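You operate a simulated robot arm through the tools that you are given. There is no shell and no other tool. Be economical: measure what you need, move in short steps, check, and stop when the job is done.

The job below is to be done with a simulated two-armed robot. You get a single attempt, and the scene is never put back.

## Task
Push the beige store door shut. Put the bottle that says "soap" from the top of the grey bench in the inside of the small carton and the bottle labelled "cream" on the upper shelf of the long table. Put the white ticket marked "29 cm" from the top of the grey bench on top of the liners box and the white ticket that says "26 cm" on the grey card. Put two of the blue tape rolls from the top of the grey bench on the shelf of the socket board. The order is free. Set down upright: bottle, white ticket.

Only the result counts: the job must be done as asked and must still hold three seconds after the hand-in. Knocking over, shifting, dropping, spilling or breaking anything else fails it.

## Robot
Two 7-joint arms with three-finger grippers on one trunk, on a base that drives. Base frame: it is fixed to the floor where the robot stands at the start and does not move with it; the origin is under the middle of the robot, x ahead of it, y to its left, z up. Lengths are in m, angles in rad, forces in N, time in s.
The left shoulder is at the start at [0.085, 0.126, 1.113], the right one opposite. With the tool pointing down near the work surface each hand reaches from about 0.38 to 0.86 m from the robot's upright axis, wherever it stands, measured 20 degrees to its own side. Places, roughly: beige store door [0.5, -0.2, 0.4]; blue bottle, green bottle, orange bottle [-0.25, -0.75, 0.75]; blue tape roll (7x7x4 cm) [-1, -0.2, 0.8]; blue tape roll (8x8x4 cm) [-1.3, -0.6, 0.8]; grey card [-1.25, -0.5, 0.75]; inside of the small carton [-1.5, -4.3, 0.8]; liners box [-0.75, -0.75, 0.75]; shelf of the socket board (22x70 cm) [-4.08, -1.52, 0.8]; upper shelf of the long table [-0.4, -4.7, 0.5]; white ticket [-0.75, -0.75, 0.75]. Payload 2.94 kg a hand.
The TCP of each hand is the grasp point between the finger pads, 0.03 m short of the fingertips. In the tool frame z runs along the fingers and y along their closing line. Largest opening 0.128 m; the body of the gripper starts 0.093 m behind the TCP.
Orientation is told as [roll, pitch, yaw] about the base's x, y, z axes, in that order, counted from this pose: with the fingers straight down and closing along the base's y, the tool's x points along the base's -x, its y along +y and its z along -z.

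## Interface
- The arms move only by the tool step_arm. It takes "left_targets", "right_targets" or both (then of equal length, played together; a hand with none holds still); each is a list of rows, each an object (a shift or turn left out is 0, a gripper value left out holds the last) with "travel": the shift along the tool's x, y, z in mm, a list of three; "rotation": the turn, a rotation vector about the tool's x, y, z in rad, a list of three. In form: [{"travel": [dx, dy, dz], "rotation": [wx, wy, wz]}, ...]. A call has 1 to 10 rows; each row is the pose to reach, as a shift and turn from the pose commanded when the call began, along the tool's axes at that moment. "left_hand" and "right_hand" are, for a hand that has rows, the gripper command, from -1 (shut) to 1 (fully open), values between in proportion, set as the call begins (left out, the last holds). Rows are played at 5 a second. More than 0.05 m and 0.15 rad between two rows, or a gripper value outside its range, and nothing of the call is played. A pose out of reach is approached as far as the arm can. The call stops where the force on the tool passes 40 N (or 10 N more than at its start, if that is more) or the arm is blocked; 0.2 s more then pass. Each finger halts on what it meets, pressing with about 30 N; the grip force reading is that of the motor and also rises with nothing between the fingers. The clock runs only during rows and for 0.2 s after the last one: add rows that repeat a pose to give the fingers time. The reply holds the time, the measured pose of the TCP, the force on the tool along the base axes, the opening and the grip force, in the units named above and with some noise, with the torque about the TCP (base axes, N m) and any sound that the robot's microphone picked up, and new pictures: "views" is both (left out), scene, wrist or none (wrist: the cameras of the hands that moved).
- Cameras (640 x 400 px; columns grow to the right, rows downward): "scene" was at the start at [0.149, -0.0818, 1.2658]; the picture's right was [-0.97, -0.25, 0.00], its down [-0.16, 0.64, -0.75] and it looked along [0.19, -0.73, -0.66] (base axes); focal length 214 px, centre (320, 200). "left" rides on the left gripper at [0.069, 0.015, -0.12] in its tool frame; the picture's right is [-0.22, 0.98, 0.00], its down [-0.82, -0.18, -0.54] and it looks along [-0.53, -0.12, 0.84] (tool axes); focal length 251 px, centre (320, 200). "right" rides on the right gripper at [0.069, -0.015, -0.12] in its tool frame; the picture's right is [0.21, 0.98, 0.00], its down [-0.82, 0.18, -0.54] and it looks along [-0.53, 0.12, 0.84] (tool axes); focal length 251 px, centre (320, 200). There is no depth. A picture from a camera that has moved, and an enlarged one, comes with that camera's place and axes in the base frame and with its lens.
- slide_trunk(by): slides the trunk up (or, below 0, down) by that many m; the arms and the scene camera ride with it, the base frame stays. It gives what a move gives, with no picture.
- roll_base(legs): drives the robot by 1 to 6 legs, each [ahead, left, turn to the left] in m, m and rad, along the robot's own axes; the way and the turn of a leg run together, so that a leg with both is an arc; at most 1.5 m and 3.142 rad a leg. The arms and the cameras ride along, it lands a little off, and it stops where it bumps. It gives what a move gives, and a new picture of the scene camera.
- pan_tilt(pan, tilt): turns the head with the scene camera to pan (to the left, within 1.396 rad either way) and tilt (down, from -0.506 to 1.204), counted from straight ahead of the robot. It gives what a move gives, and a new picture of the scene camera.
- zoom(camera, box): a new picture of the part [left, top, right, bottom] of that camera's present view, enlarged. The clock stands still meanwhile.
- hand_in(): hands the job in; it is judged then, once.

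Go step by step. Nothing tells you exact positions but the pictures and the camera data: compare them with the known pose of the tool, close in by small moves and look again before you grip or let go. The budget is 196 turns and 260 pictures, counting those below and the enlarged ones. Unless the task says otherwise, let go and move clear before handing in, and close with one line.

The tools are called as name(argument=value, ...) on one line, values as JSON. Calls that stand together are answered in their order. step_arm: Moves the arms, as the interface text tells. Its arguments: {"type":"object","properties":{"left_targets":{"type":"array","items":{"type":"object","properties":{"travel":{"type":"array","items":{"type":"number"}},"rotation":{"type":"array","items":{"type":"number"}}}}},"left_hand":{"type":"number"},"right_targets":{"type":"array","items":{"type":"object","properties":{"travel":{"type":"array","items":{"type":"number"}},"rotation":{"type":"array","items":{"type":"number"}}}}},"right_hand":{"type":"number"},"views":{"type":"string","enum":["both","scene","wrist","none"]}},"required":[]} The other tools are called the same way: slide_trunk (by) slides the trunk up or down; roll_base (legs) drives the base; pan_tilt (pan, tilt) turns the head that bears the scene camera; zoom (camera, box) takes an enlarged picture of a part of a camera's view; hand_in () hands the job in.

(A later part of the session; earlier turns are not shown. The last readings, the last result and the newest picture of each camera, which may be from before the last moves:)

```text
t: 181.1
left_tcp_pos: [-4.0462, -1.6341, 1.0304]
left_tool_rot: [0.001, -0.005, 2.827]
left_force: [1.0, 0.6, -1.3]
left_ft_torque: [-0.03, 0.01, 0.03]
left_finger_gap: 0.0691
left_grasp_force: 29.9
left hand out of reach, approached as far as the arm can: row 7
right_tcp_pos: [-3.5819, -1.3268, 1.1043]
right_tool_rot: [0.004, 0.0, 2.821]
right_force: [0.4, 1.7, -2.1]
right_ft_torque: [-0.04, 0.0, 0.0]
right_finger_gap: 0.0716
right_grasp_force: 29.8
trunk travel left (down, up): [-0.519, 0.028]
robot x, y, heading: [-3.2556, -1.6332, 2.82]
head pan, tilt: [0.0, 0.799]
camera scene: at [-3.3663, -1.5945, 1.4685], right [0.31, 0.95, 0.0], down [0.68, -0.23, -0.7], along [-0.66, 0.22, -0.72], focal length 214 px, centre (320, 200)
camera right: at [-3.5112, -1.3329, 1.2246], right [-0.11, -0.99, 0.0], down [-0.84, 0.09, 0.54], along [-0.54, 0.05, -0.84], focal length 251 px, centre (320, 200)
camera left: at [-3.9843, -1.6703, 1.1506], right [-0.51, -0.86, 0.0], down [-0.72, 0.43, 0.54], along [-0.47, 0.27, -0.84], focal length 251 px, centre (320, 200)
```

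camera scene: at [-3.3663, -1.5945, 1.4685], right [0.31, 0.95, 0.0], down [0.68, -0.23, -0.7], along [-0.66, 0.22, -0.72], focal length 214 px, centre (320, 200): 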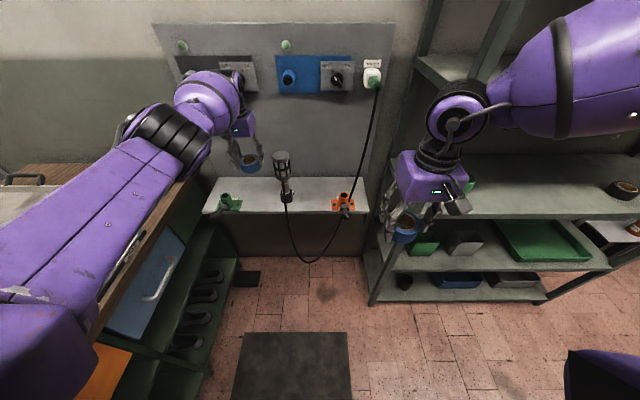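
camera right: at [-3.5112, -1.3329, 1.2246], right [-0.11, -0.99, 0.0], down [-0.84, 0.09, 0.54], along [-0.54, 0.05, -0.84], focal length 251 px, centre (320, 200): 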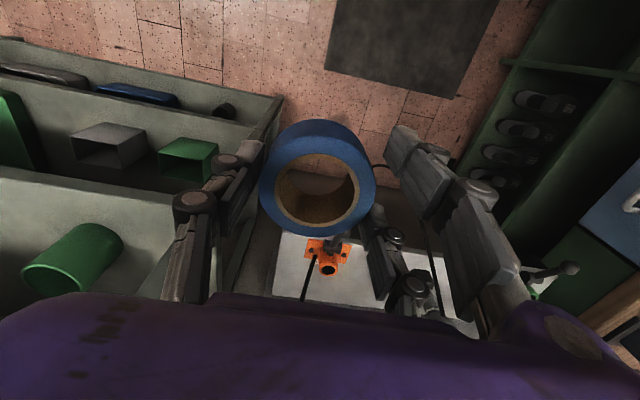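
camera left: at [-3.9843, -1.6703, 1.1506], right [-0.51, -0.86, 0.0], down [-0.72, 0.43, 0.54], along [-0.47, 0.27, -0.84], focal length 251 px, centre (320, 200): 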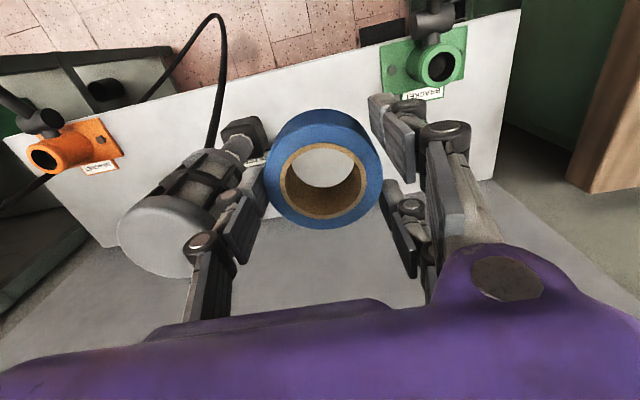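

Good view. A small base nudge forward/left, then lower with the trunk.

roll_base(legs=[[0.02, 0.008, 0]])

slide_trunk(by=-0.1)

zoom(camera="left", box=[0, 0, 640, 400])

```text
t: 181.9
left_tcp_pos: [-4.0633, -1.6384, 1.0347]
left_tool_rot: [0.0, -0.01, 2.828]
left_force: [1.1, -0.5, 0.0]
left_ft_torque: [0.02, 0.09, 0.01]
left_finger_gap: 0.0689
left_grasp_force: 30.1
right_tcp_pos: [-3.6005, -1.3303, 1.1061]
right_tool_rot: [0.004, -0.004, 2.821]
right_force: [0.8, -0.4, -0.5]
right_ft_torque: [0.01, 0.06, 0.0]
right_finger_gap: 0.071
right_grasp_force: 29.9
trunk travel left (down, up): [-0.519, 0.028]
robot x, y, heading: [-3.2748, -1.6358, 2.824]
head pan, tilt: [0.0, 0.799]
camera scene: at [-3.3831, -1.5982, 1.4691], right [0.31, 0.95, 0.0], down [0.68, -0.22, -0.7], along [-0.66, 0.22, -0.71], focal length 214 px, centre (320, 200)
```

scene: 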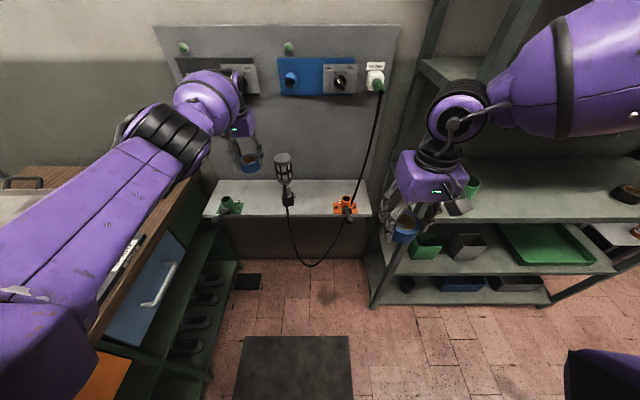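

```text
t: 183.2
left_tcp_pos: [-4.0674, -1.6385, 0.9332]
left_tool_rot: [-0.004, -0.006, 2.829]
left_force: [0.4, -0.4, 0.5]
left_ft_torque: [0.01, -0.02, -0.01]
left_finger_gap: 0.0688
left_grasp_force: 30.3
right_tcp_pos: [-3.6035, -1.3307, 1.0052]
right_tool_rot: [0.003, -0.001, 2.821]
right_force: [0.5, -0.1, -0.8]
right_ft_torque: [-0.02, 0.0, 0.03]
right_finger_gap: 0.0711
right_grasp_force: 30.5
trunk travel left (down, up): [-0.419, 0.128]
robot x, y, heading: [-3.2751, -1.6372, 2.825]
head pan, tilt: [0.0, 0.799]
```

```text
1.00 times, centred on (320, 200) of left (not enlarged: the box is as wide or as high as the picture)
camera zoom: at [-4.0058, -1.6738, 1.0516], right [-0.5, -0.86, 0.0], down [-0.72, 0.42, 0.55], along [-0.47, 0.28, -0.84], focal length 251 px, centre (320, 200)
```

zoom: 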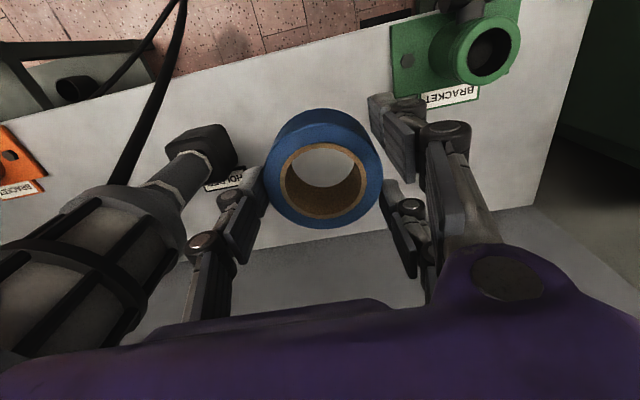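

Clear of the lamp so far. Shift 7 mm away from it and lower further.

step_arm(left_targets=[{"travel": [0, 8, 0]}], views="none")

slide_trunk(by=-0.085)

zoom(camera="left", box=[0, 0, 640, 400])

```text
t: 183.6
left_tcp_pos: [-4.0699, -1.6457, 0.9323]
left_tool_rot: [-0.003, -0.004, 2.829]
left_force: [0.0, -0.5, -1.0]
left_ft_torque: [0.01, 0.0, 0.04]
left_finger_gap: 0.0688
left_grasp_force: 30.2
right_tcp_pos: [-3.6038, -1.33, 1.0044]
right_tool_rot: [0.002, 0.001, 2.822]
right_force: [-0.2, -0.4, -1.3]
right_ft_torque: [0.0, -0.01, -0.03]
right_finger_gap: 0.0714
right_grasp_force: 30.1
trunk travel left (down, up): [-0.419, 0.128]
robot x, y, heading: [-3.2761, -1.633, 2.825]
head pan, tilt: [0.0, 0.799]
```

```text
t: 184.8
left_tcp_pos: [-4.0695, -1.6462, 0.847]
left_tool_rot: [-0.002, -0.005, 2.829]
left_force: [2.1, -0.6, 5.6]
left_ft_torque: [-0.03, -0.23, 0.04]
left_finger_gap: 0.0685
left_grasp_force: 30.0
right_tcp_pos: [-3.6032, -1.3303, 0.9197]
right_tool_rot: [0.005, -0.001, 2.82]
right_force: [0.7, -0.1, -0.3]
right_ft_torque: [0.01, -0.01, 0.0]
right_finger_gap: 0.0709
right_grasp_force: 30.2
trunk travel left (down, up): [-0.334, 0.213]
robot x, y, heading: [-3.2802, -1.6345, 2.824]
head pan, tilt: [0.0, 0.799]
```

```text
1.00 times, centred on (320, 200) of left (not enlarged: the box is as wide or as high as the picture)
camera zoom: at [-4.008, -1.6814, 0.9662], right [-0.5, -0.86, 0.0], down [-0.72, 0.42, 0.55], along [-0.47, 0.28, -0.84], focal length 251 px, centre (320, 200)
```

zoom: 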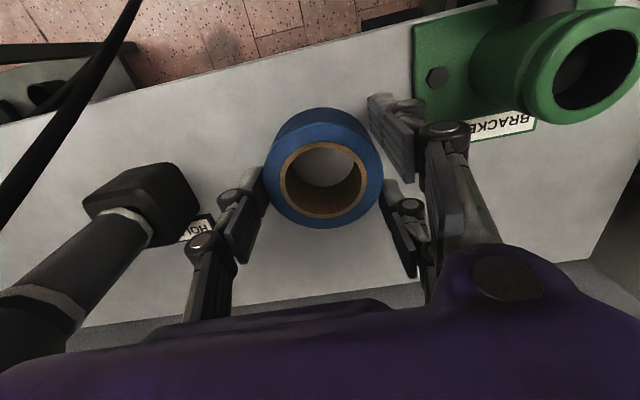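

In contact with the shelf (5.6 N). Open slightly and rise.

step_arm(left_hand=0.25, left_targets=[{}, {}, {}], views="none")

slide_trunk(by=0.08)

zoom(camera="left", box=[0, 0, 640, 400])

```text
t: 185.6
left_tcp_pos: [-4.0687, -1.6452, 0.8454]
left_tool_rot: [-0.002, -0.005, 2.83]
left_force: [0.3, 0.1, 0.2]
left_ft_torque: [0.02, 0.02, 0.03]
left_finger_gap: 0.0801
left_grasp_force: 0.2
right_tcp_pos: [-3.6019, -1.3288, 0.9193]
right_tool_rot: [0.004, 0.0, 2.821]
right_force: [1.2, 0.0, -1.2]
right_ft_torque: [0.0, -0.04, 0.0]
right_finger_gap: 0.0712
right_grasp_force: 30.2
trunk travel left (down, up): [-0.334, 0.213]
robot x, y, heading: [-3.2787, -1.6329, 2.822]
head pan, tilt: [0.0, 0.799]
```

```text
t: 186.8
left_tcp_pos: [-4.07, -1.6459, 0.9263]
left_tool_rot: [-0.002, -0.001, 2.831]
left_force: [-0.1, -1.6, -0.2]
left_ft_torque: [0.0, 0.03, -0.02]
left_finger_gap: 0.0798
left_grasp_force: 0.1
right_tcp_pos: [-3.6034, -1.3287, 0.9993]
right_tool_rot: [0.004, 0.0, 2.819]
right_force: [-0.4, 0.0, -0.1]
right_ft_torque: [0.04, 0.01, 0.02]
right_finger_gap: 0.071
right_grasp_force: 29.9
trunk travel left (down, up): [-0.414, 0.133]
robot x, y, heading: [-3.2751, -1.6312, 2.827]
head pan, tilt: [0.0, 0.799]
```

```text
1.00 times, centred on (320, 200) of left (not enlarged: the box is as wide or as high as the picture)
camera zoom: at [-4.0084, -1.6813, 1.0442], right [-0.5, -0.86, 0.0], down [-0.73, 0.42, 0.54], along [-0.47, 0.27, -0.84], focal length 251 px, centre (320, 200)
```

zoom: 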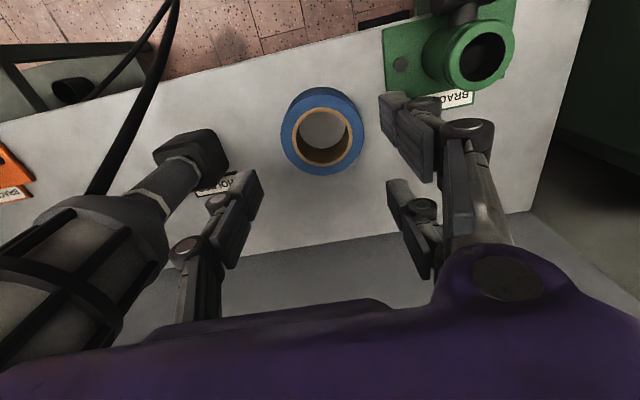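

The first tape roll is on the shelf. Back off and test reconfiguring the right arm with more forward reach.

slide_trunk(by=0.06)

roll_base(legs=[[-0.3, 0, 0]])

step_arm(right_targets=[{"travel": [-20, 0, 20]}, {"travel": [-40, 10, 40]}, {"travel": [-70, 20, 60]}, {"travel": [-100, 30, 80]}, {"travel": [-130, 40, 80]}, {"travel": [-160, 50, 80]}], left_targets=[{"travel": [40, 0, -20]}, {"travel": [80, 0, -40]}, {"travel": [120, 10, -60]}, {"travel": [160, 40, -60]}, {"travel": [200, 70, -60]}, {"travel": [220, 80, -60]}], views="scene")

```text
t: 187.8
left_tcp_pos: [-4.0701, -1.6468, 0.9841]
left_tool_rot: [0.0, -0.002, 2.83]
left_force: [-0.4, -0.2, -1.0]
left_ft_torque: [0.01, -0.01, 0.01]
left_finger_gap: 0.0798
left_grasp_force: 0.0
right_tcp_pos: [-3.6049, -1.3303, 1.0589]
right_tool_rot: [0.005, 0.002, 2.821]
right_force: [-0.5, 0.9, -1.0]
right_ft_torque: [0.01, -0.05, -0.01]
right_finger_gap: 0.0709
right_grasp_force: 30.1
trunk travel left (down, up): [-0.474, 0.073]
robot x, y, heading: [-3.2738, -1.6335, 2.826]
head pan, tilt: [0.0, 0.799]
```

```text
t: 189.9
left_tcp_pos: [-3.7825, -1.7415, 0.9866]
left_tool_rot: [-0.003, -0.005, 2.829]
left_force: [-1.1, -0.4, -0.7]
left_ft_torque: [0.04, 0.03, 0.04]
left_finger_gap: 0.0799
left_grasp_force: 0.1
right_tcp_pos: [-3.3164, -1.4247, 1.0596]
right_tool_rot: [0.002, -0.002, 2.818]
right_force: [0.5, -0.2, -1.2]
right_ft_torque: [-0.01, -0.01, -0.02]
right_finger_gap: 0.0708
right_grasp_force: 29.8
trunk travel left (down, up): [-0.474, 0.073]
robot x, y, heading: [-2.9891, -1.7287, 2.826]
head pan, tilt: [0.0, 0.799]
camera scene: at [-3.1379, -1.6804, 1.4155], right [0.31, 0.95, 0.0], down [0.68, -0.22, -0.7], along [-0.66, 0.22, -0.72], focal length 214 px, centre (320, 200)
```

scene: 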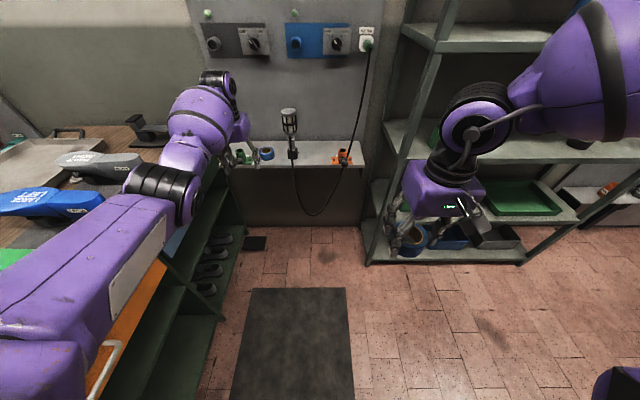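

```text
t: 191.3
left_tcp_pos: [-3.5955, -1.885, 1.0445]
left_tool_rot: [-0.002, -0.007, 2.83]
left_force: [0.3, 0.0, 0.1]
left_ft_torque: [-0.03, 0.02, -0.02]
left_finger_gap: 0.0801
left_grasp_force: 0.0
right_tcp_pos: [-3.4134, -1.4157, 0.9824]
right_tool_rot: [0.004, -0.001, 2.819]
right_force: [0.2, -0.2, 0.1]
right_ft_torque: [0.02, -0.01, 0.03]
right_finger_gap: 0.0706
right_grasp_force: 29.9
right hand out of reach, approached as far as the arm can: row 4, 5, 6
trunk travel left (down, up): [-0.474, 0.073]
robot x, y, heading: [-2.9867, -1.7286, 2.818]
head pan, tilt: [0.0, 0.799]
camera scene: at [-3.1377, -1.6803, 1.4156], right [0.31, 0.95, 0.0], down [0.68, -0.23, -0.7], along [-0.66, 0.22, -0.72], focal length 214 px, centre (320, 200)
```

scene: 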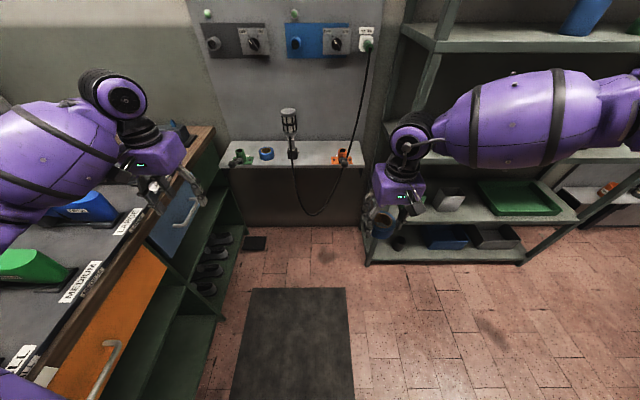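

The right arm is at a joint limit in this yaw. I'll try turning the hand partly while reaching forward.

step_arm(right_targets=[{"travel": [0, 0, -10], "rotation": [0, 0, 0.14]}, {"travel": [0, 0, -10], "rotation": [0, 0, 0.28]}, {"travel": [0, 0, -10], "rotation": [0, 0, 0.42]}, {"travel": [-20, 0, -10], "rotation": [0, 0, 0.56]}, {"travel": [-50, 0, -10], "rotation": [0, 0, 0.7]}, {"travel": [-80, 0, -10], "rotation": [0, 0, 0.8]}, {"travel": [-110, 0, -10], "rotation": [0, 0, 0.8]}, {"travel": [-140, 0, -10], "rotation": [0, 0, 0.8]}, {"travel": [-170, 0, -10], "rotation": [0, 0, 0.8]}], views="scene")

```text
t: 193.3
left_tcp_pos: [-3.5971, -1.8856, 1.0441]
left_tool_rot: [0.0, -0.007, 2.83]
left_force: [0.4, -0.2, 0.1]
left_ft_torque: [0.03, 0.0, 0.0]
left_finger_gap: 0.0799
left_grasp_force: 0.1
right_tcp_pos: [-3.4729, -1.3329, 1.0263]
right_tool_rot: [0.003, 0.002, 2.017]
right_force: [0.2, 0.5, 0.0]
right_ft_torque: [0.01, 0.0, -0.01]
right_finger_gap: 0.0704
right_grasp_force: 30.3
right hand out of reach, approached as far as the arm can: row 4, 5, 6, 7, 8, 9
trunk travel left (down, up): [-0.474, 0.073]
robot x, y, heading: [-2.9893, -1.7254, 2.821]
head pan, tilt: [0.0, 0.799]
camera scene: at [-3.1379, -1.681, 1.4156], right [0.31, 0.95, 0.0], down [0.68, -0.22, -0.7], along [-0.66, 0.22, -0.72], focal length 214 px, centre (320, 200)
```

scene: 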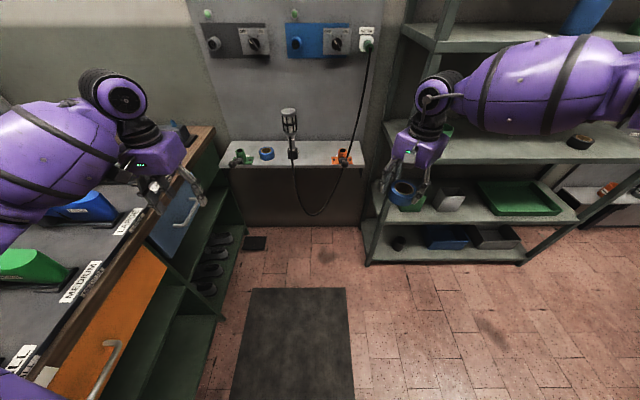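

Still limited. Simplest is to set this roll down on the free end of the grey bench and re-grip it with the left hand. Driving there.

roll_base(legs=[[-0.2, 0.05, 0], [0, 0, -1.57], [0.95, -0.1, 0]])

```text
t: 203.4
left_tcp_pos: [-2.5469, -0.3498, 1.0435]
left_tool_rot: [-0.002, -0.005, 1.24]
left_force: [0.0, -0.3, 0.5]
left_ft_torque: [0.01, -0.01, 0.02]
left_finger_gap: 0.0802
left_grasp_force: 0.0
right_tcp_pos: [-1.9955, -0.4837, 1.0262]
right_tool_rot: [0.004, 0.002, 0.43]
right_force: [0.7, 0.4, -0.7]
right_ft_torque: [0.02, 0.01, 0.0]
right_finger_gap: 0.0692
right_grasp_force: 30.6
trunk travel left (down, up): [-0.474, 0.073]
robot x, y, heading: [-2.4022, -0.9622, 1.235]
head pan, tilt: [0.0, 0.799]
camera scene: at [-2.3497, -0.8135, 1.4156], right [0.94, -0.33, 0.0], down [-0.24, -0.68, -0.7], along [0.23, 0.66, -0.72], focal length 214 px, centre (320, 200)
```

scene: 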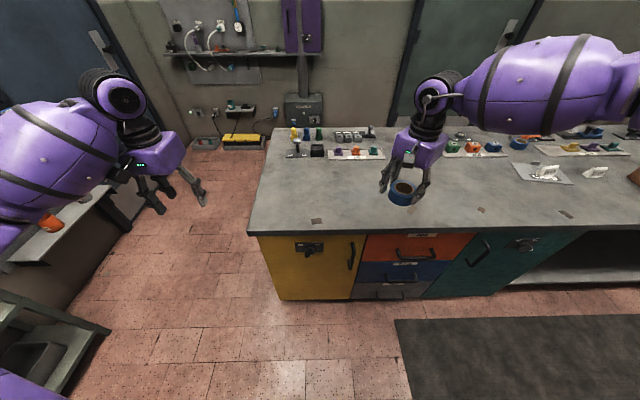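

Move ahead and lower the roll onto the bench.

roll_base(legs=[[0.2, 0, 0]])

slide_trunk(by=-0.15)

step_arm(right_targets=[{"travel": [0, 0, 10]}, {"travel": [0, 0, 20]}, {"travel": [0, 0, 25]}], views="scene")

```text
t: 205.0
left_tcp_pos: [-2.4803, -0.1614, 1.0439]
left_tool_rot: [-0.001, -0.006, 1.24]
left_force: [-0.1, 0.6, -0.5]
left_ft_torque: [0.0, -0.02, 0.01]
left_finger_gap: 0.0803
left_grasp_force: 0.1
right_tcp_pos: [-1.9315, -0.2949, 1.0256]
right_tool_rot: [0.003, 0.002, 0.43]
right_force: [0.1, 0.4, -0.9]
right_ft_torque: [-0.03, 0.02, -0.01]
right_finger_gap: 0.0695
right_grasp_force: 29.9
trunk travel left (down, up): [-0.474, 0.073]
robot x, y, heading: [-2.3346, -0.7744, 1.235]
head pan, tilt: [0.0, 0.799]
camera scene: at [-2.2841, -0.6253, 1.4157], right [0.94, -0.33, 0.0], down [-0.24, -0.68, -0.7], along [0.23, 0.66, -0.72], focal length 214 px, centre (320, 200)
```

scene: 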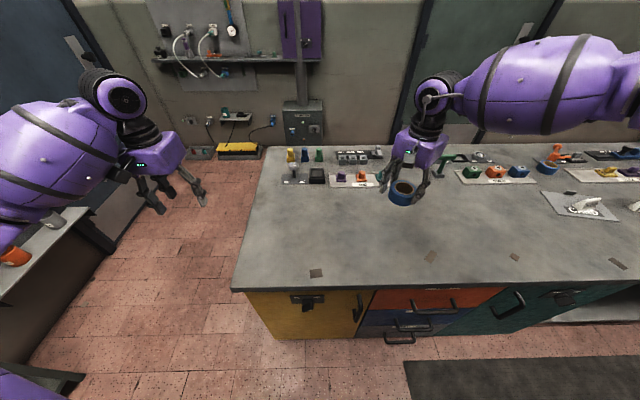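

```text
t: 206.7
left_tcp_pos: [-2.4814, -0.1612, 0.8944]
left_tool_rot: [0.0, -0.006, 1.242]
left_force: [0.1, -0.2, -0.3]
left_ft_torque: [0.01, -0.02, -0.02]
left_finger_gap: 0.08
left_grasp_force: 0.0
right_tcp_pos: [-1.9313, -0.295, 0.8775]
right_tool_rot: [0.004, 0.001, 0.431]
right_force: [0.2, 0.0, -1.0]
right_ft_torque: [0.0, -0.01, -0.01]
right_finger_gap: 0.0695
right_grasp_force: 29.8
trunk travel left (down, up): [-0.324, 0.223]
robot x, y, heading: [-2.3347, -0.7714, 1.236]
head pan, tilt: [0.0, 0.799]
```

```text
t: 207.5
left_tcp_pos: [-2.48, -0.1611, 0.8936]
left_tool_rot: [-0.001, -0.006, 1.241]
left_force: [0.2, 0.4, -0.6]
left_ft_torque: [0.0, 0.01, 0.02]
left_finger_gap: 0.0803
left_grasp_force: 0.1
right_tcp_pos: [-1.9302, -0.2947, 0.8513]
right_tool_rot: [0.003, 0.001, 0.43]
right_force: [0.8, 0.7, -0.7]
right_ft_torque: [-0.03, 0.02, -0.01]
right_finger_gap: 0.0692
right_grasp_force: 29.9
trunk travel left (down, up): [-0.324, 0.223]
robot x, y, heading: [-2.3323, -0.7737, 1.238]
head pan, tilt: [0.0, 0.799]
camera scene: at [-2.2663, -0.5743, 1.2551], right [0.94, -0.33, 0.0], down [-0.24, -0.68, -0.7], along [0.23, 0.66, -0.72], focal length 214 px, centre (320, 200)
```

scene: 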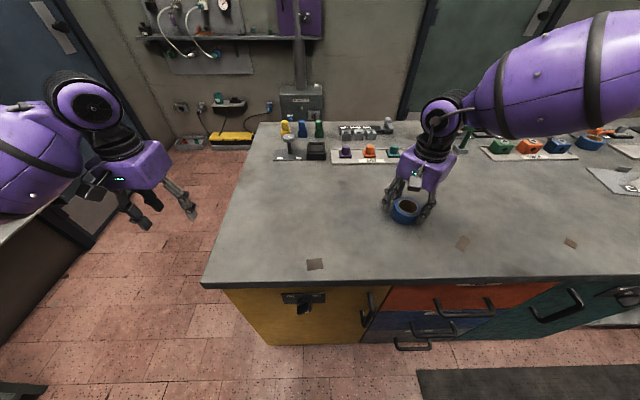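

Lower to contact, release, rise, then slide the base so the left hand comes over the roll.

step_arm(right_targets=[{"travel": [0, 0, 2]}, {"travel": [0, 0, 5]}], views="none")

step_arm(right_hand=1, right_targets=[{}, {}, {}, {}], views="none")

slide_trunk(by=0.14)

roll_base(legs=[[0.04, -0.56, 0]])

step_arm(left_hand=1, left_targets=[{}, {}], views="wrist")

```text
t: 208.1
left_tcp_pos: [-2.4806, -0.1619, 0.8937]
left_tool_rot: [0.0, -0.005, 1.241]
left_force: [0.0, 0.1, -0.5]
left_ft_torque: [0.03, -0.01, 0.02]
left_finger_gap: 0.0799
left_grasp_force: 0.1
right_tcp_pos: [-1.9306, -0.2964, 0.846]
right_tool_rot: [0.004, 0.002, 0.43]
right_force: [-0.3, -0.6, -1.4]
right_ft_torque: [0.01, 0.03, -0.02]
right_finger_gap: 0.0691
right_grasp_force: 29.7
trunk travel left (down, up): [-0.324, 0.223]
robot x, y, heading: [-2.3362, -0.7721, 1.242]
head pan, tilt: [0.0, 0.799]
```

```text
t: 209.1
left_tcp_pos: [-2.4813, -0.161, 0.8942]
left_tool_rot: [-0.001, -0.005, 1.241]
left_force: [-0.1, 1.2, 0.6]
left_ft_torque: [-0.02, 0.01, -0.03]
left_finger_gap: 0.08
left_grasp_force: 0.1
right_tcp_pos: [-1.9306, -0.2967, 0.8466]
right_tool_rot: [0.003, 0.002, 0.431]
right_force: [-0.2, 0.2, 0.3]
right_ft_torque: [0.0, -0.02, -0.01]
right_finger_gap: 0.1281
right_grasp_force: 0.1
trunk travel left (down, up): [-0.324, 0.223]
robot x, y, heading: [-2.3363, -0.77, 1.238]
head pan, tilt: [0.0, 0.799]
```

```text
t: 210.8
left_tcp_pos: [-2.4808, -0.1607, 1.0333]
left_tool_rot: [-0.001, -0.002, 1.241]
left_force: [-0.5, 1.2, -0.5]
left_ft_torque: [-0.03, -0.01, -0.01]
left_finger_gap: 0.0799
left_grasp_force: 0.1
right_tcp_pos: [-1.9313, -0.297, 0.9876]
right_tool_rot: [0.004, 0.003, 0.43]
right_force: [-0.2, -0.7, -0.9]
right_ft_torque: [0.01, 0.05, 0.03]
right_finger_gap: 0.128
right_grasp_force: 0.0
trunk travel left (down, up): [-0.464, 0.083]
robot x, y, heading: [-2.3367, -0.7717, 1.234]
head pan, tilt: [0.0, 0.799]
```

```text
t: 216.3
left_tcp_pos: [-1.9291, -0.3129, 1.034]
left_tool_rot: [-0.003, -0.005, 1.25]
left_force: [-0.3, -0.8, 0.8]
left_ft_torque: [0.0, 0.03, -0.02]
left_finger_gap: 0.0799
left_grasp_force: 0.2
right_tcp_pos: [-1.3788, -0.4423, 0.9857]
right_tool_rot: [0.008, 0.002, 0.439]
right_force: [-0.8, -0.3, -0.2]
right_ft_torque: [0.01, -0.03, -0.01]
right_finger_gap: 0.1284
right_grasp_force: 0.1
trunk travel left (down, up): [-0.464, 0.083]
robot x, y, heading: [-1.7741, -0.9251, 1.24]
head pan, tilt: [0.0, 0.799]
camera scene: at [-1.7263, -0.7689, 1.4036], right [0.95, -0.32, 0.0], down [-0.23, -0.68, -0.7], along [0.22, 0.66, -0.72], focal length 214 px, centre (320, 200)
```

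scene: 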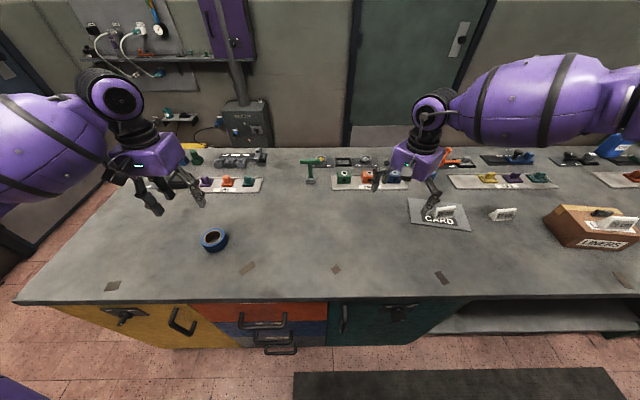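

```text
t: 216.9
left_tcp_pos: [-1.9283, -0.3121, 1.0334]
left_tool_rot: [0.0, -0.004, 1.25]
left_force: [0.3, 0.1, 0.5]
left_ft_torque: [-0.03, -0.01, 0.0]
left_finger_gap: 0.128
left_grasp_force: 0.2
right_tcp_pos: [-1.3776, -0.4447, 0.9864]
right_tool_rot: [0.008, 0.002, 0.44]
right_force: [0.3, 0.4, -0.8]
right_ft_torque: [0.02, -0.01, 0.0]
right_finger_gap: 0.1279
right_grasp_force: 0.1
trunk travel left (down, up): [-0.464, 0.083]
robot x, y, heading: [-1.7762, -0.9243, 1.247]
head pan, tilt: [0.0, 0.799]
camera left: at [-1.965, -0.3735, 1.153], right [-0.86, 0.51, 0.0], down [0.43, 0.72, 0.54], along [0.28, 0.47, -0.84], focal length 251 px, centre (320, 200)
```

left: 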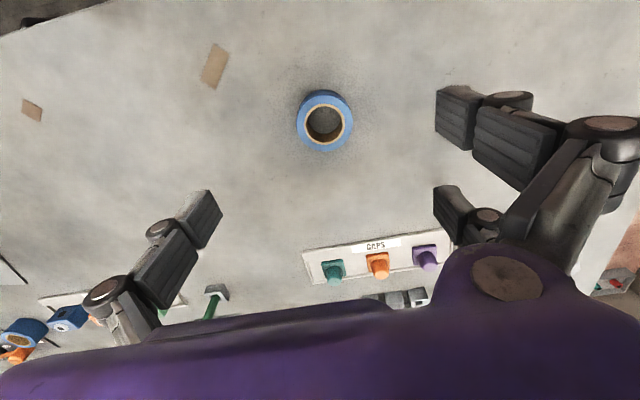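

Roll is nearly beneath the left hand. Descend and grip.

step_arm(left_targets=[{"travel": [-8, 2, 40]}, {"travel": [-15, 4, 80]}, {"travel": [-15, 4, 120]}, {"travel": [-15, 4, 160]}, {"travel": [-15, 4, 187]}], views="wrist")

step_arm(left_hand=-1, left_targets=[{}, {}, {}, {}], views="wrist")

```text
t: 218.1
left_tcp_pos: [-1.9287, -0.296, 0.8443]
left_tool_rot: [-0.002, -0.005, 1.251]
left_force: [0.5, 1.0, 1.1]
left_ft_torque: [0.03, -0.02, 0.0]
left_finger_gap: 0.1278
left_grasp_force: 0.2
right_tcp_pos: [-1.3769, -0.4432, 0.9867]
right_tool_rot: [0.006, 0.003, 0.439]
right_force: [0.7, -0.5, 0.2]
right_ft_torque: [-0.02, 0.02, 0.02]
right_finger_gap: 0.1282
right_grasp_force: 0.1
trunk travel left (down, up): [-0.464, 0.083]
robot x, y, heading: [-1.7783, -0.9225, 1.242]
head pan, tilt: [0.0, 0.799]
camera left: at [-1.9651, -0.3573, 0.9634], right [-0.86, 0.51, 0.0], down [0.43, 0.72, 0.54], along [0.28, 0.47, -0.84], focal length 251 px, centre (320, 200)
```

left: 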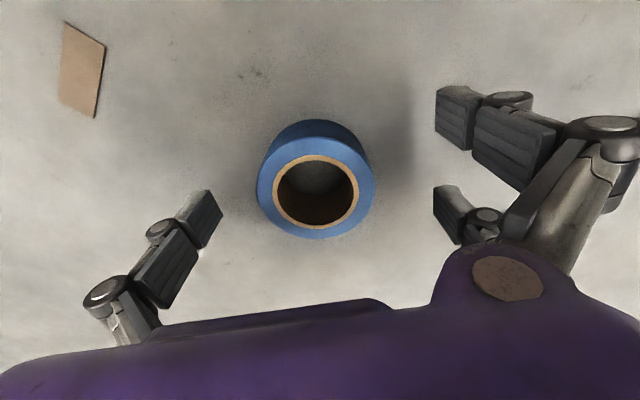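

```text
t: 219.1
left_tcp_pos: [-1.9296, -0.2971, 0.8441]
left_tool_rot: [-0.002, -0.006, 1.25]
left_force: [0.1, 0.4, 0.1]
left_ft_torque: [0.04, 0.03, -0.01]
left_finger_gap: 0.0686
left_grasp_force: 29.8
right_tcp_pos: [-1.3776, -0.4439, 0.987]
right_tool_rot: [0.007, 0.001, 0.439]
right_force: [0.0, -0.1, 0.6]
right_ft_torque: [0.0, 0.01, 0.0]
right_finger_gap: 0.1282
right_grasp_force: 0.1
trunk travel left (down, up): [-0.464, 0.083]
robot x, y, heading: [-1.7773, -0.9241, 1.243]
head pan, tilt: [0.0, 0.799]
camera left: at [-1.965, -0.3573, 0.9639], right [-0.86, 0.51, 0.0], down [0.43, 0.72, 0.55], along [0.28, 0.47, -0.84], focal length 251 px, centre (320, 200)
```

left: 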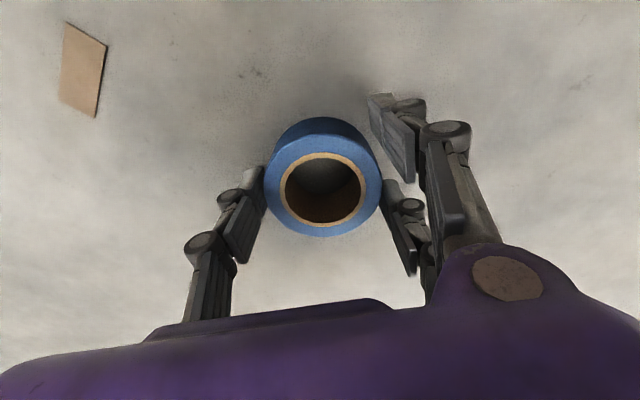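

Gripped with the left hand. Lift it, and pull the right hand in.

step_arm(left_targets=[{"travel": [0, 0, -45]}, {"travel": [0, 0, -90]}, {"travel": [0, -30, -125]}, {"travel": [0, -60, -155]}, {"travel": [0, -90, -185]}, {"travel": [0, -120, -185]}], right_targets=[{"travel": [0, 0, -40]}, {"travel": [26, -28, -60]}, {"travel": [55, -57, -60]}, {"travel": [83, -86, -60]}, {"travel": [110, -115, -60]}, {"travel": [138, -144, -60]}], views="none")

roll_base(legs=[[-0.6, 0.1, 0], [0, 0, 1.57], [0.5, 0.35, 0]])

```text
t: 220.5
left_tcp_pos: [-1.8123, -0.3361, 1.0338]
left_tool_rot: [0.0, -0.006, 1.249]
left_force: [-0.1, -0.1, 0.0]
left_ft_torque: [0.05, 0.03, 0.02]
left_finger_gap: 0.0689
left_grasp_force: 29.4
right_tcp_pos: [-1.4435, -0.6356, 1.0458]
right_tool_rot: [0.01, 0.001, 0.442]
right_force: [0.1, -0.7, -0.1]
right_ft_torque: [0.03, 0.02, 0.02]
right_finger_gap: 0.1278
right_grasp_force: 0.2
trunk travel left (down, up): [-0.464, 0.083]
robot x, y, heading: [-1.7807, -0.9244, 1.245]
head pan, tilt: [0.0, 0.799]
```

```text
t: 231.1
left_tcp_pos: [-3.222, -1.7137, 1.0323]
left_tool_rot: [0.0, -0.006, 2.87]
left_force: [-0.6, -0.4, -0.3]
left_ft_torque: [0.0, -0.03, -0.02]
left_finger_gap: 0.0685
left_grasp_force: 30.6
right_tcp_pos: [-2.9404, -1.331, 1.0452]
right_tool_rot: [0.006, 0.001, 2.057]
right_force: [-0.3, -0.3, -0.7]
right_ft_torque: [-0.01, 0.04, -0.03]
right_finger_gap: 0.128
right_grasp_force: 0.1
trunk travel left (down, up): [-0.464, 0.083]
robot x, y, heading: [-2.636, -1.6507, 2.86]
head pan, tilt: [0.0, 0.799]
camera scene: at [-2.7936, -1.607, 1.4036], right [0.28, 0.96, 0.0], down [0.69, -0.2, -0.7], along [-0.67, 0.19, -0.72], focal length 214 px, centre (320, 200)
```

scene: 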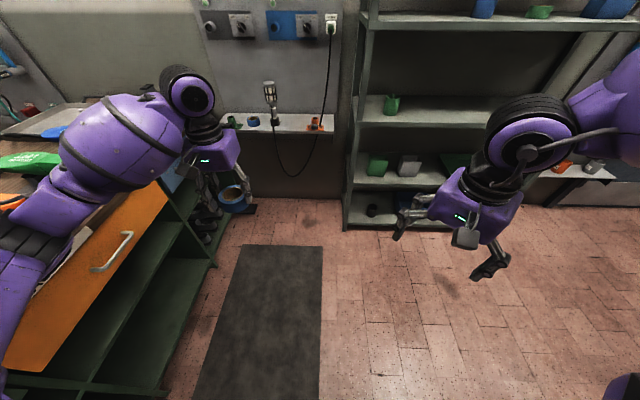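

Rotate the left hand about 45° so it fits between lamp and bracket, extend it, and drive toward the shelf.

step_arm(left_targets=[{"travel": [-20, 0, 0], "rotation": [0, 0, -0.14]}, {"travel": [-45, 0, -10], "rotation": [0, 0, -0.28]}, {"travel": [-70, 0, -20], "rotation": [0, 0, -0.42]}, {"travel": [-95, 0, -30], "rotation": [0, 0, -0.56]}, {"travel": [-120, 0, -40], "rotation": [0, 0, -0.7]}, {"travel": [-130, 0, -40], "rotation": [0, 0, -0.8]}], views="none")

roll_base(legs=[[0, 0, -0.05], [0.53, 0, 0]])

zoom(camera="left", box=[0, 0, 640, 400])

```text
t: 232.5
left_tcp_pos: [-3.3463, -1.6799, 1.0737]
left_tool_rot: [-0.003, -0.001, -2.615]
left_force: [0.0, -0.3, -0.6]
left_ft_torque: [0.01, 0.0, -0.02]
left_finger_gap: 0.0685
left_grasp_force: 29.8
right_tcp_pos: [-2.9394, -1.3313, 1.0458]
right_tool_rot: [0.007, 0.002, 2.057]
right_force: [0.3, 0.9, 0.5]
right_ft_torque: [0.01, -0.01, 0.02]
right_finger_gap: 0.128
right_grasp_force: 0.1
trunk travel left (down, up): [-0.464, 0.083]
robot x, y, heading: [-2.6359, -1.6497, 2.862]
head pan, tilt: [0.0, 0.799]
```

```text
t: 236.0
left_tcp_pos: [-3.8478, -1.4666, 1.0739]
left_tool_rot: [-0.002, -0.004, -2.674]
left_force: [0.2, -0.4, -0.4]
left_ft_torque: [-0.02, 0.0, 0.03]
left_finger_gap: 0.0687
left_grasp_force: 30.1
right_tcp_pos: [-3.4222, -1.1395, 1.0455]
right_tool_rot: [0.007, 0.001, 2.003]
right_force: [-0.8, -0.6, -0.1]
right_ft_torque: [-0.02, -0.03, -0.01]
right_finger_gap: 0.1281
right_grasp_force: 0.1
trunk travel left (down, up): [-0.464, 0.083]
robot x, y, heading: [-3.1405, -1.4753, 2.802]
head pan, tilt: [0.0, 0.799]
camera scene: at [-3.2918, -1.4249, 1.4037], right [0.33, 0.94, 0.0], down [0.68, -0.24, -0.7], along [-0.66, 0.23, -0.72], focal length 214 px, centre (320, 200)
```

scene: 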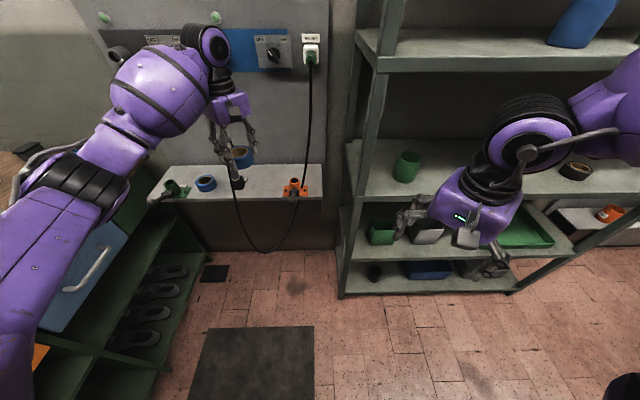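

```text
1.00 times, centred on (320, 200) of left (not enlarged: the box is as wide or as high as the picture)
camera zoom: at [-3.7785, -1.4476, 1.1932], right [0.25, -0.97, 0.0], down [-0.81, -0.21, 0.54], along [-0.53, -0.13, -0.84], focal length 251 px, centre (320, 200)
```

zoom: 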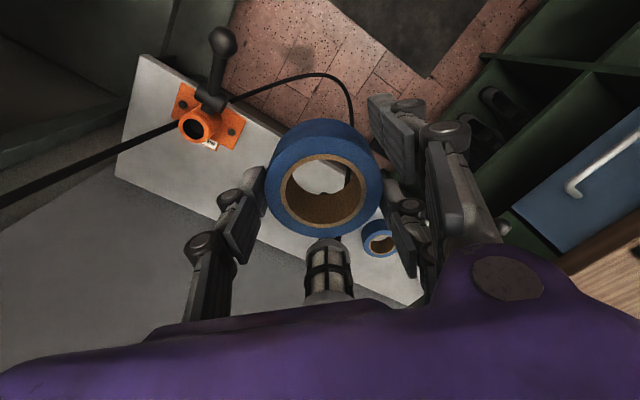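

I have about 1 cm margins near the bracket and lamp. Turn the hand further (fingers towards me, thumb to the wall) and shift 2 cm right before advancing.

step_arm(left_targets=[{"travel": [5, -5, 0], "rotation": [0, 0, -0.13]}, {"travel": [10, -10, 0], "rotation": [0, 0, -0.26]}, {"travel": [14, -14, 0], "rotation": [0, 0, -0.39]}, {"travel": [14, -14, 0], "rotation": [0, 0, -0.5]}, {"travel": [14, -14, 0], "rotation": [0, 0, -0.5]}], views="wrist")

```text
t: 237.2
left_tcp_pos: [-3.8412, -1.4471, 1.0739]
left_tool_rot: [-0.006, 0.0, -2.169]
left_force: [0.0, -1.0, -1.5]
left_ft_torque: [-0.01, 0.02, 0.03]
left_finger_gap: 0.0687
left_grasp_force: 30.3
right_tcp_pos: [-3.4221, -1.141, 1.0455]
right_tool_rot: [0.007, 0.001, 2.001]
right_force: [0.2, 0.2, 0.9]
right_ft_torque: [-0.01, -0.01, -0.03]
right_finger_gap: 0.128
right_grasp_force: 0.0
trunk travel left (down, up): [-0.464, 0.083]
robot x, y, heading: [-3.1394, -1.4799, 2.801]
head pan, tilt: [0.0, 0.799]
camera left: at [-3.7893, -1.3984, 1.1937], right [0.69, -0.73, 0.0], down [-0.61, -0.58, 0.54], along [-0.4, -0.37, -0.84], focal length 251 px, centre (320, 200)
```

left: 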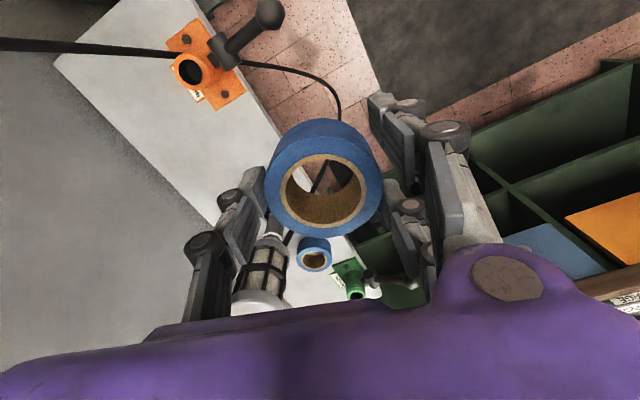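

Advance 13.5 cm, then view.

roll_base(legs=[[0.14, 0, 0]])

slide_trunk(by=-0.04)

zoom(camera="left", box=[0, 0, 640, 400])

```text
t: 238.5
left_tcp_pos: [-3.971, -1.4, 1.0758]
left_tool_rot: [-0.005, -0.002, -2.175]
left_force: [-0.2, 0.2, -1.2]
left_ft_torque: [0.0, 0.03, -0.03]
left_finger_gap: 0.0686
left_grasp_force: 30.2
right_tcp_pos: [-3.5537, -1.0943, 1.0466]
right_tool_rot: [0.009, 0.001, 2.0]
right_force: [0.3, 0.6, -0.3]
right_ft_torque: [0.0, 0.01, 0.02]
right_finger_gap: 0.1283
right_grasp_force: 0.2
trunk travel left (down, up): [-0.464, 0.083]
robot x, y, heading: [-3.2707, -1.4339, 2.804]
head pan, tilt: [0.0, 0.799]
camera scene: at [-3.4221, -1.3788, 1.4038], right [0.33, 0.94, 0.0], down [0.68, -0.24, -0.7], along [-0.66, 0.23, -0.72], focal length 214 px, centre (320, 200)
```

scene: 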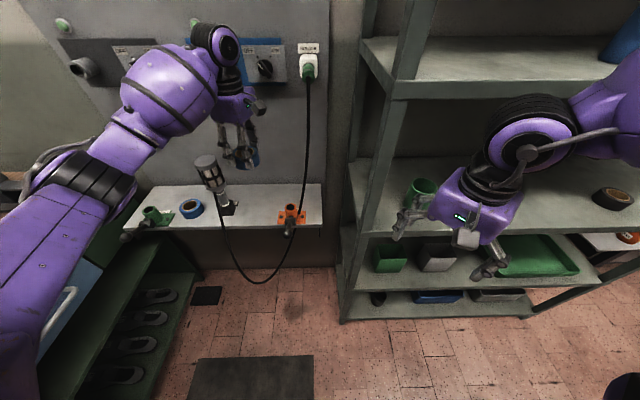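

```text
t: 239.3
left_tcp_pos: [-3.9719, -1.4006, 1.0356]
left_tool_rot: [-0.008, 0.001, -2.174]
left_force: [0.7, -0.1, -0.5]
left_ft_torque: [0.02, 0.03, 0.0]
left_finger_gap: 0.0688
left_grasp_force: 29.7
right_tcp_pos: [-3.5528, -1.0937, 1.0069]
right_tool_rot: [0.008, 0.0, 2.002]
right_force: [0.2, 0.2, 0.4]
right_ft_torque: [0.02, 0.02, 0.04]
right_finger_gap: 0.128
right_grasp_force: 0.0
trunk travel left (down, up): [-0.424, 0.123]
robot x, y, heading: [-3.267, -1.4344, 2.801]
head pan, tilt: [0.0, 0.799]
```

```text
1.00 times, centred on (320, 200) of left (not enlarged: the box is as wide or as high as the picture)
camera zoom: at [-3.9195, -1.3514, 1.1551], right [0.68, -0.73, -0.01], down [-0.61, -0.58, 0.54], along [-0.4, -0.37, -0.84], focal length 251 px, centre (320, 200)
```

zoom: 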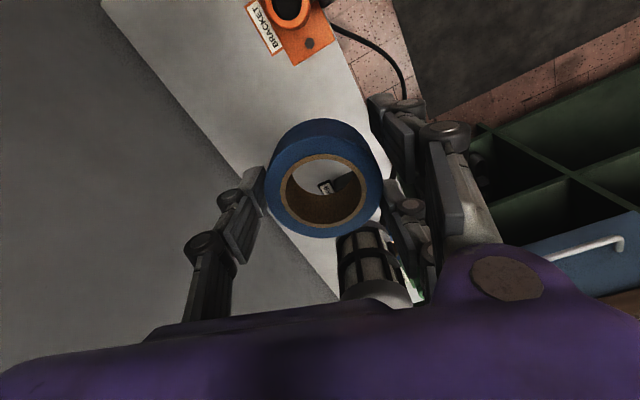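

Alignment fits. Lower 10 cm and check.

slide_trunk(by=-0.1)

zoom(camera="left", box=[0, 0, 640, 400])

zoom(camera="scene", box=[100, 60, 360, 260])

```text
t: 240.7
left_tcp_pos: [-3.9717, -1.3997, 0.9361]
left_tool_rot: [-0.006, -0.002, -2.175]
left_force: [-0.2, -0.9, -0.8]
left_ft_torque: [0.01, -0.02, 0.0]
left_finger_gap: 0.0689
left_grasp_force: 29.9
right_tcp_pos: [-3.5543, -1.0942, 0.9068]
right_tool_rot: [0.005, 0.004, 2.0]
right_force: [-0.2, -0.5, 0.1]
right_ft_torque: [0.0, 0.02, 0.03]
right_finger_gap: 0.1281
right_grasp_force: 0.0
trunk travel left (down, up): [-0.324, 0.223]
robot x, y, heading: [-3.2671, -1.4316, 2.802]
head pan, tilt: [0.0, 0.799]
```

```text
1.00 times, centred on (320, 200) of left (not enlarged: the box is as wide or as high as the picture)
camera zoom: at [-3.9198, -1.3511, 1.0544], right [0.68, -0.73, -0.01], down [-0.61, -0.58, 0.54], along [-0.4, -0.37, -0.84], focal length 251 px, centre (320, 200)
```

zoom: 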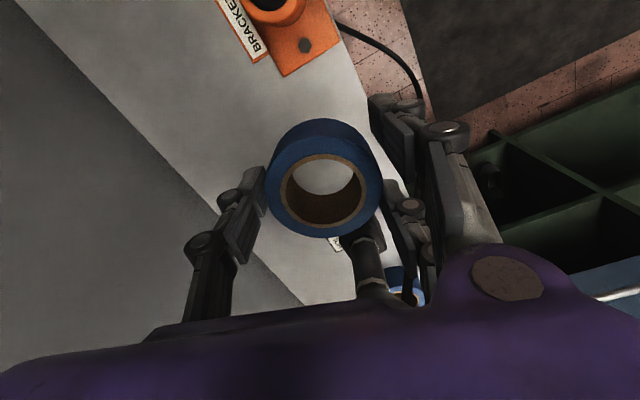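

```text
2.00 times, centred on (230, 160) of scene
camera zoom: at [-3.4674, -1.3629, 1.2552], right [0.33, 0.94, 0.0], down [0.68, -0.24, -0.7], along [-0.66, 0.23, -0.72], focal length 429 px, centre (500, 280)
```

zoom: 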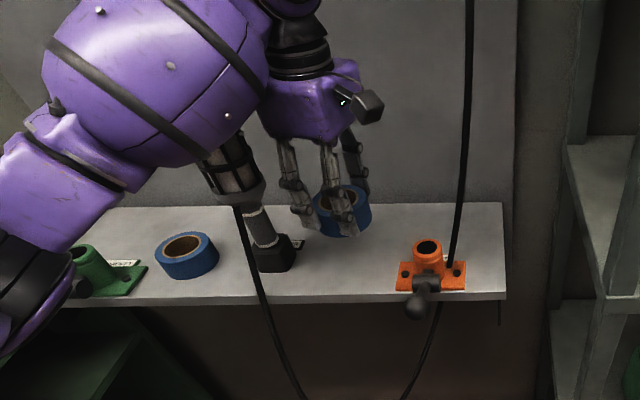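

My forearm passes close above the lamp. I'll raise the trunk and lower the hand with the arm instead, so the forearm stays high.

slide_trunk(by=0.13)

step_arm(left_targets=[{"travel": [0, 0, 40]}, {"travel": [0, 0, 80]}, {"travel": [0, 0, 120]}, {"travel": [0, 0, 150]}], views="both")

```text
t: 242.2
left_tcp_pos: [-3.9728, -1.3983, 1.0628]
left_tool_rot: [-0.002, 0.001, -2.175]
left_force: [-0.6, 0.0, -1.7]
left_ft_torque: [0.0, -0.02, 0.02]
left_finger_gap: 0.0685
left_grasp_force: 30.3
right_tcp_pos: [-3.5528, -1.0931, 1.0343]
right_tool_rot: [0.005, 0.001, 2.0]
right_force: [-0.1, 0.4, -0.1]
right_ft_torque: [0.02, -0.04, 0.03]
right_finger_gap: 0.1278
right_grasp_force: 0.1
trunk travel left (down, up): [-0.454, 0.093]
robot x, y, heading: [-3.2684, -1.4347, 2.808]
head pan, tilt: [0.0, 0.799]
```

```text
t: 243.2
left_tcp_pos: [-3.9734, -1.3976, 0.916]
left_tool_rot: [-0.005, 0.001, -2.174]
left_force: [0.6, -0.3, -0.3]
left_ft_torque: [0.0, 0.01, -0.03]
left_finger_gap: 0.0686
left_grasp_force: 30.3
right_tcp_pos: [-3.5524, -1.0944, 1.0351]
right_tool_rot: [0.007, 0.002, 2.002]
right_force: [-1.2, 0.5, 0.1]
right_ft_torque: [-0.03, -0.01, -0.02]
right_finger_gap: 0.1279
right_grasp_force: 0.1
trunk travel left (down, up): [-0.454, 0.093]
robot x, y, heading: [-3.2669, -1.4323, 2.802]
head pan, tilt: [0.0, 0.799]
camera scene: at [-3.4289, -1.3765, 1.3917], right [0.33, 0.94, 0.0], down [0.68, -0.24, -0.7], along [-0.66, 0.23, -0.72], focal length 214 px, centre (320, 200)
camera left: at [-3.9217, -1.3487, 1.0352], right [0.68, -0.73, -0.01], down [-0.61, -0.58, 0.54], along [-0.4, -0.37, -0.84], focal length 251 px, centre (320, 200)
```

scene: 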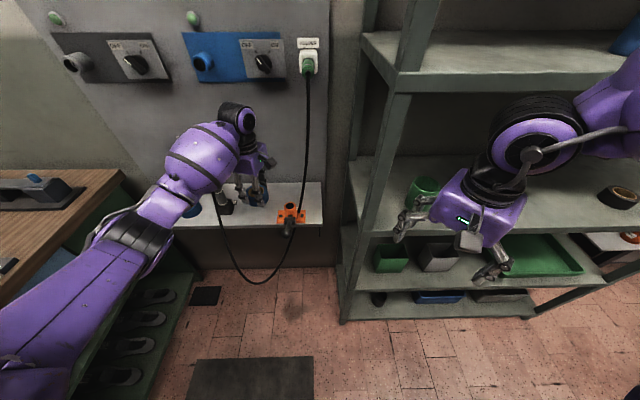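
left: 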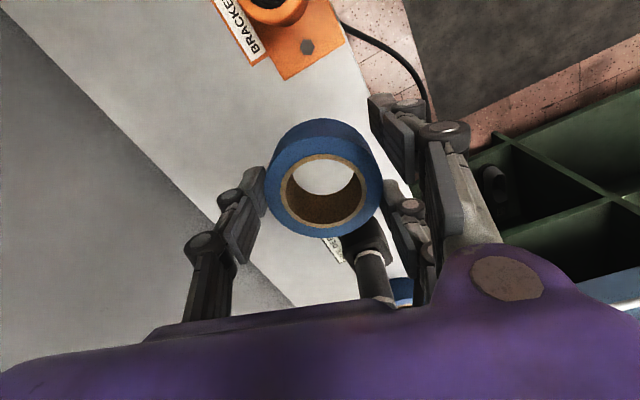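

Raise the trunk further and lower the hand to just above the shelf.

slide_trunk(by=0.085)

step_arm(left_targets=[{"travel": [0, 0, 35]}, {"travel": [0, 0, 70]}, {"travel": [0, 0, 105]}, {"travel": [0, 0, 130]}, {"travel": [0, 0, 148]}], views="both")

```text
t: 244.4
left_tcp_pos: [-3.9732, -1.4006, 0.9964]
left_tool_rot: [-0.001, 0.0, -2.174]
left_force: [0.3, -0.5, -1.6]
left_ft_torque: [0.04, -0.01, -0.03]
left_finger_gap: 0.0686
left_grasp_force: 30.0
right_tcp_pos: [-3.5547, -1.0932, 1.1188]
right_tool_rot: [0.005, 0.003, 2.0]
right_force: [-0.5, 0.1, 0.1]
right_ft_torque: [-0.01, -0.02, 0.01]
right_finger_gap: 0.1281
right_grasp_force: 0.1
trunk travel left (down, up): [-0.539, 0.008]
robot x, y, heading: [-3.2634, -1.4324, 2.803]
head pan, tilt: [0.0, 0.799]
```

```text
t: 245.7
left_tcp_pos: [-3.9748, -1.3995, 0.8515]
left_tool_rot: [-0.005, 0.002, -2.173]
left_force: [-0.2, 0.5, -1.0]
left_ft_torque: [-0.02, -0.03, -0.01]
left_finger_gap: 0.0689
left_grasp_force: 30.3
right_tcp_pos: [-3.5519, -1.0935, 1.1213]
right_tool_rot: [0.007, 0.002, 2.001]
right_force: [0.6, -0.1, -0.3]
right_ft_torque: [0.01, 0.05, 0.0]
right_finger_gap: 0.1282
right_grasp_force: 0.0
trunk travel left (down, up): [-0.539, 0.008]
robot x, y, heading: [-3.266, -1.4317, 2.801]
head pan, tilt: [0.0, 0.799]
camera scene: at [-3.3566, -1.4018, 1.4887], right [0.33, 0.94, 0.0], down [0.68, -0.24, -0.7], along [-0.66, 0.23, -0.72], focal length 214 px, centre (320, 200)
camera left: at [-3.9224, -1.3503, 0.9711], right [0.68, -0.73, -0.01], down [-0.61, -0.58, 0.54], along [-0.4, -0.37, -0.84], focal length 251 px, centre (320, 200)
```

scene: 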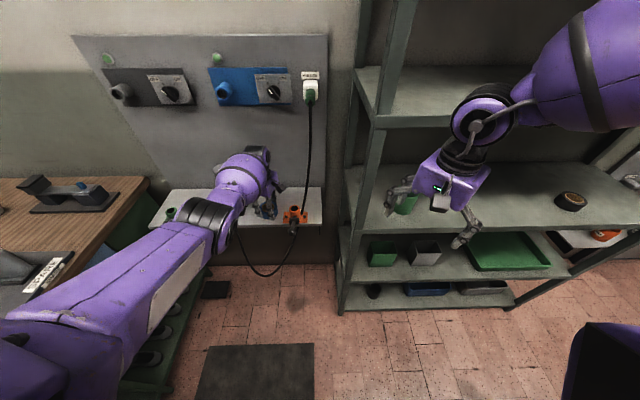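
left: 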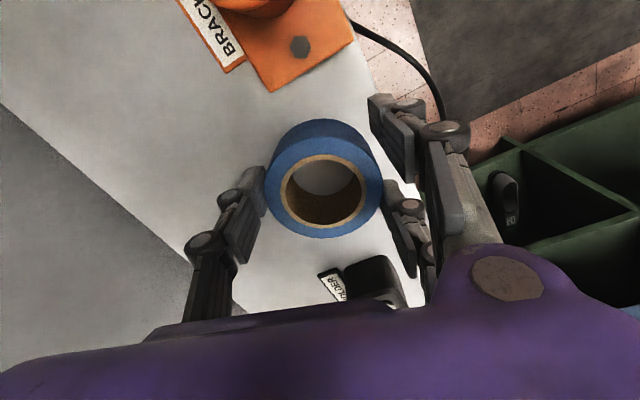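

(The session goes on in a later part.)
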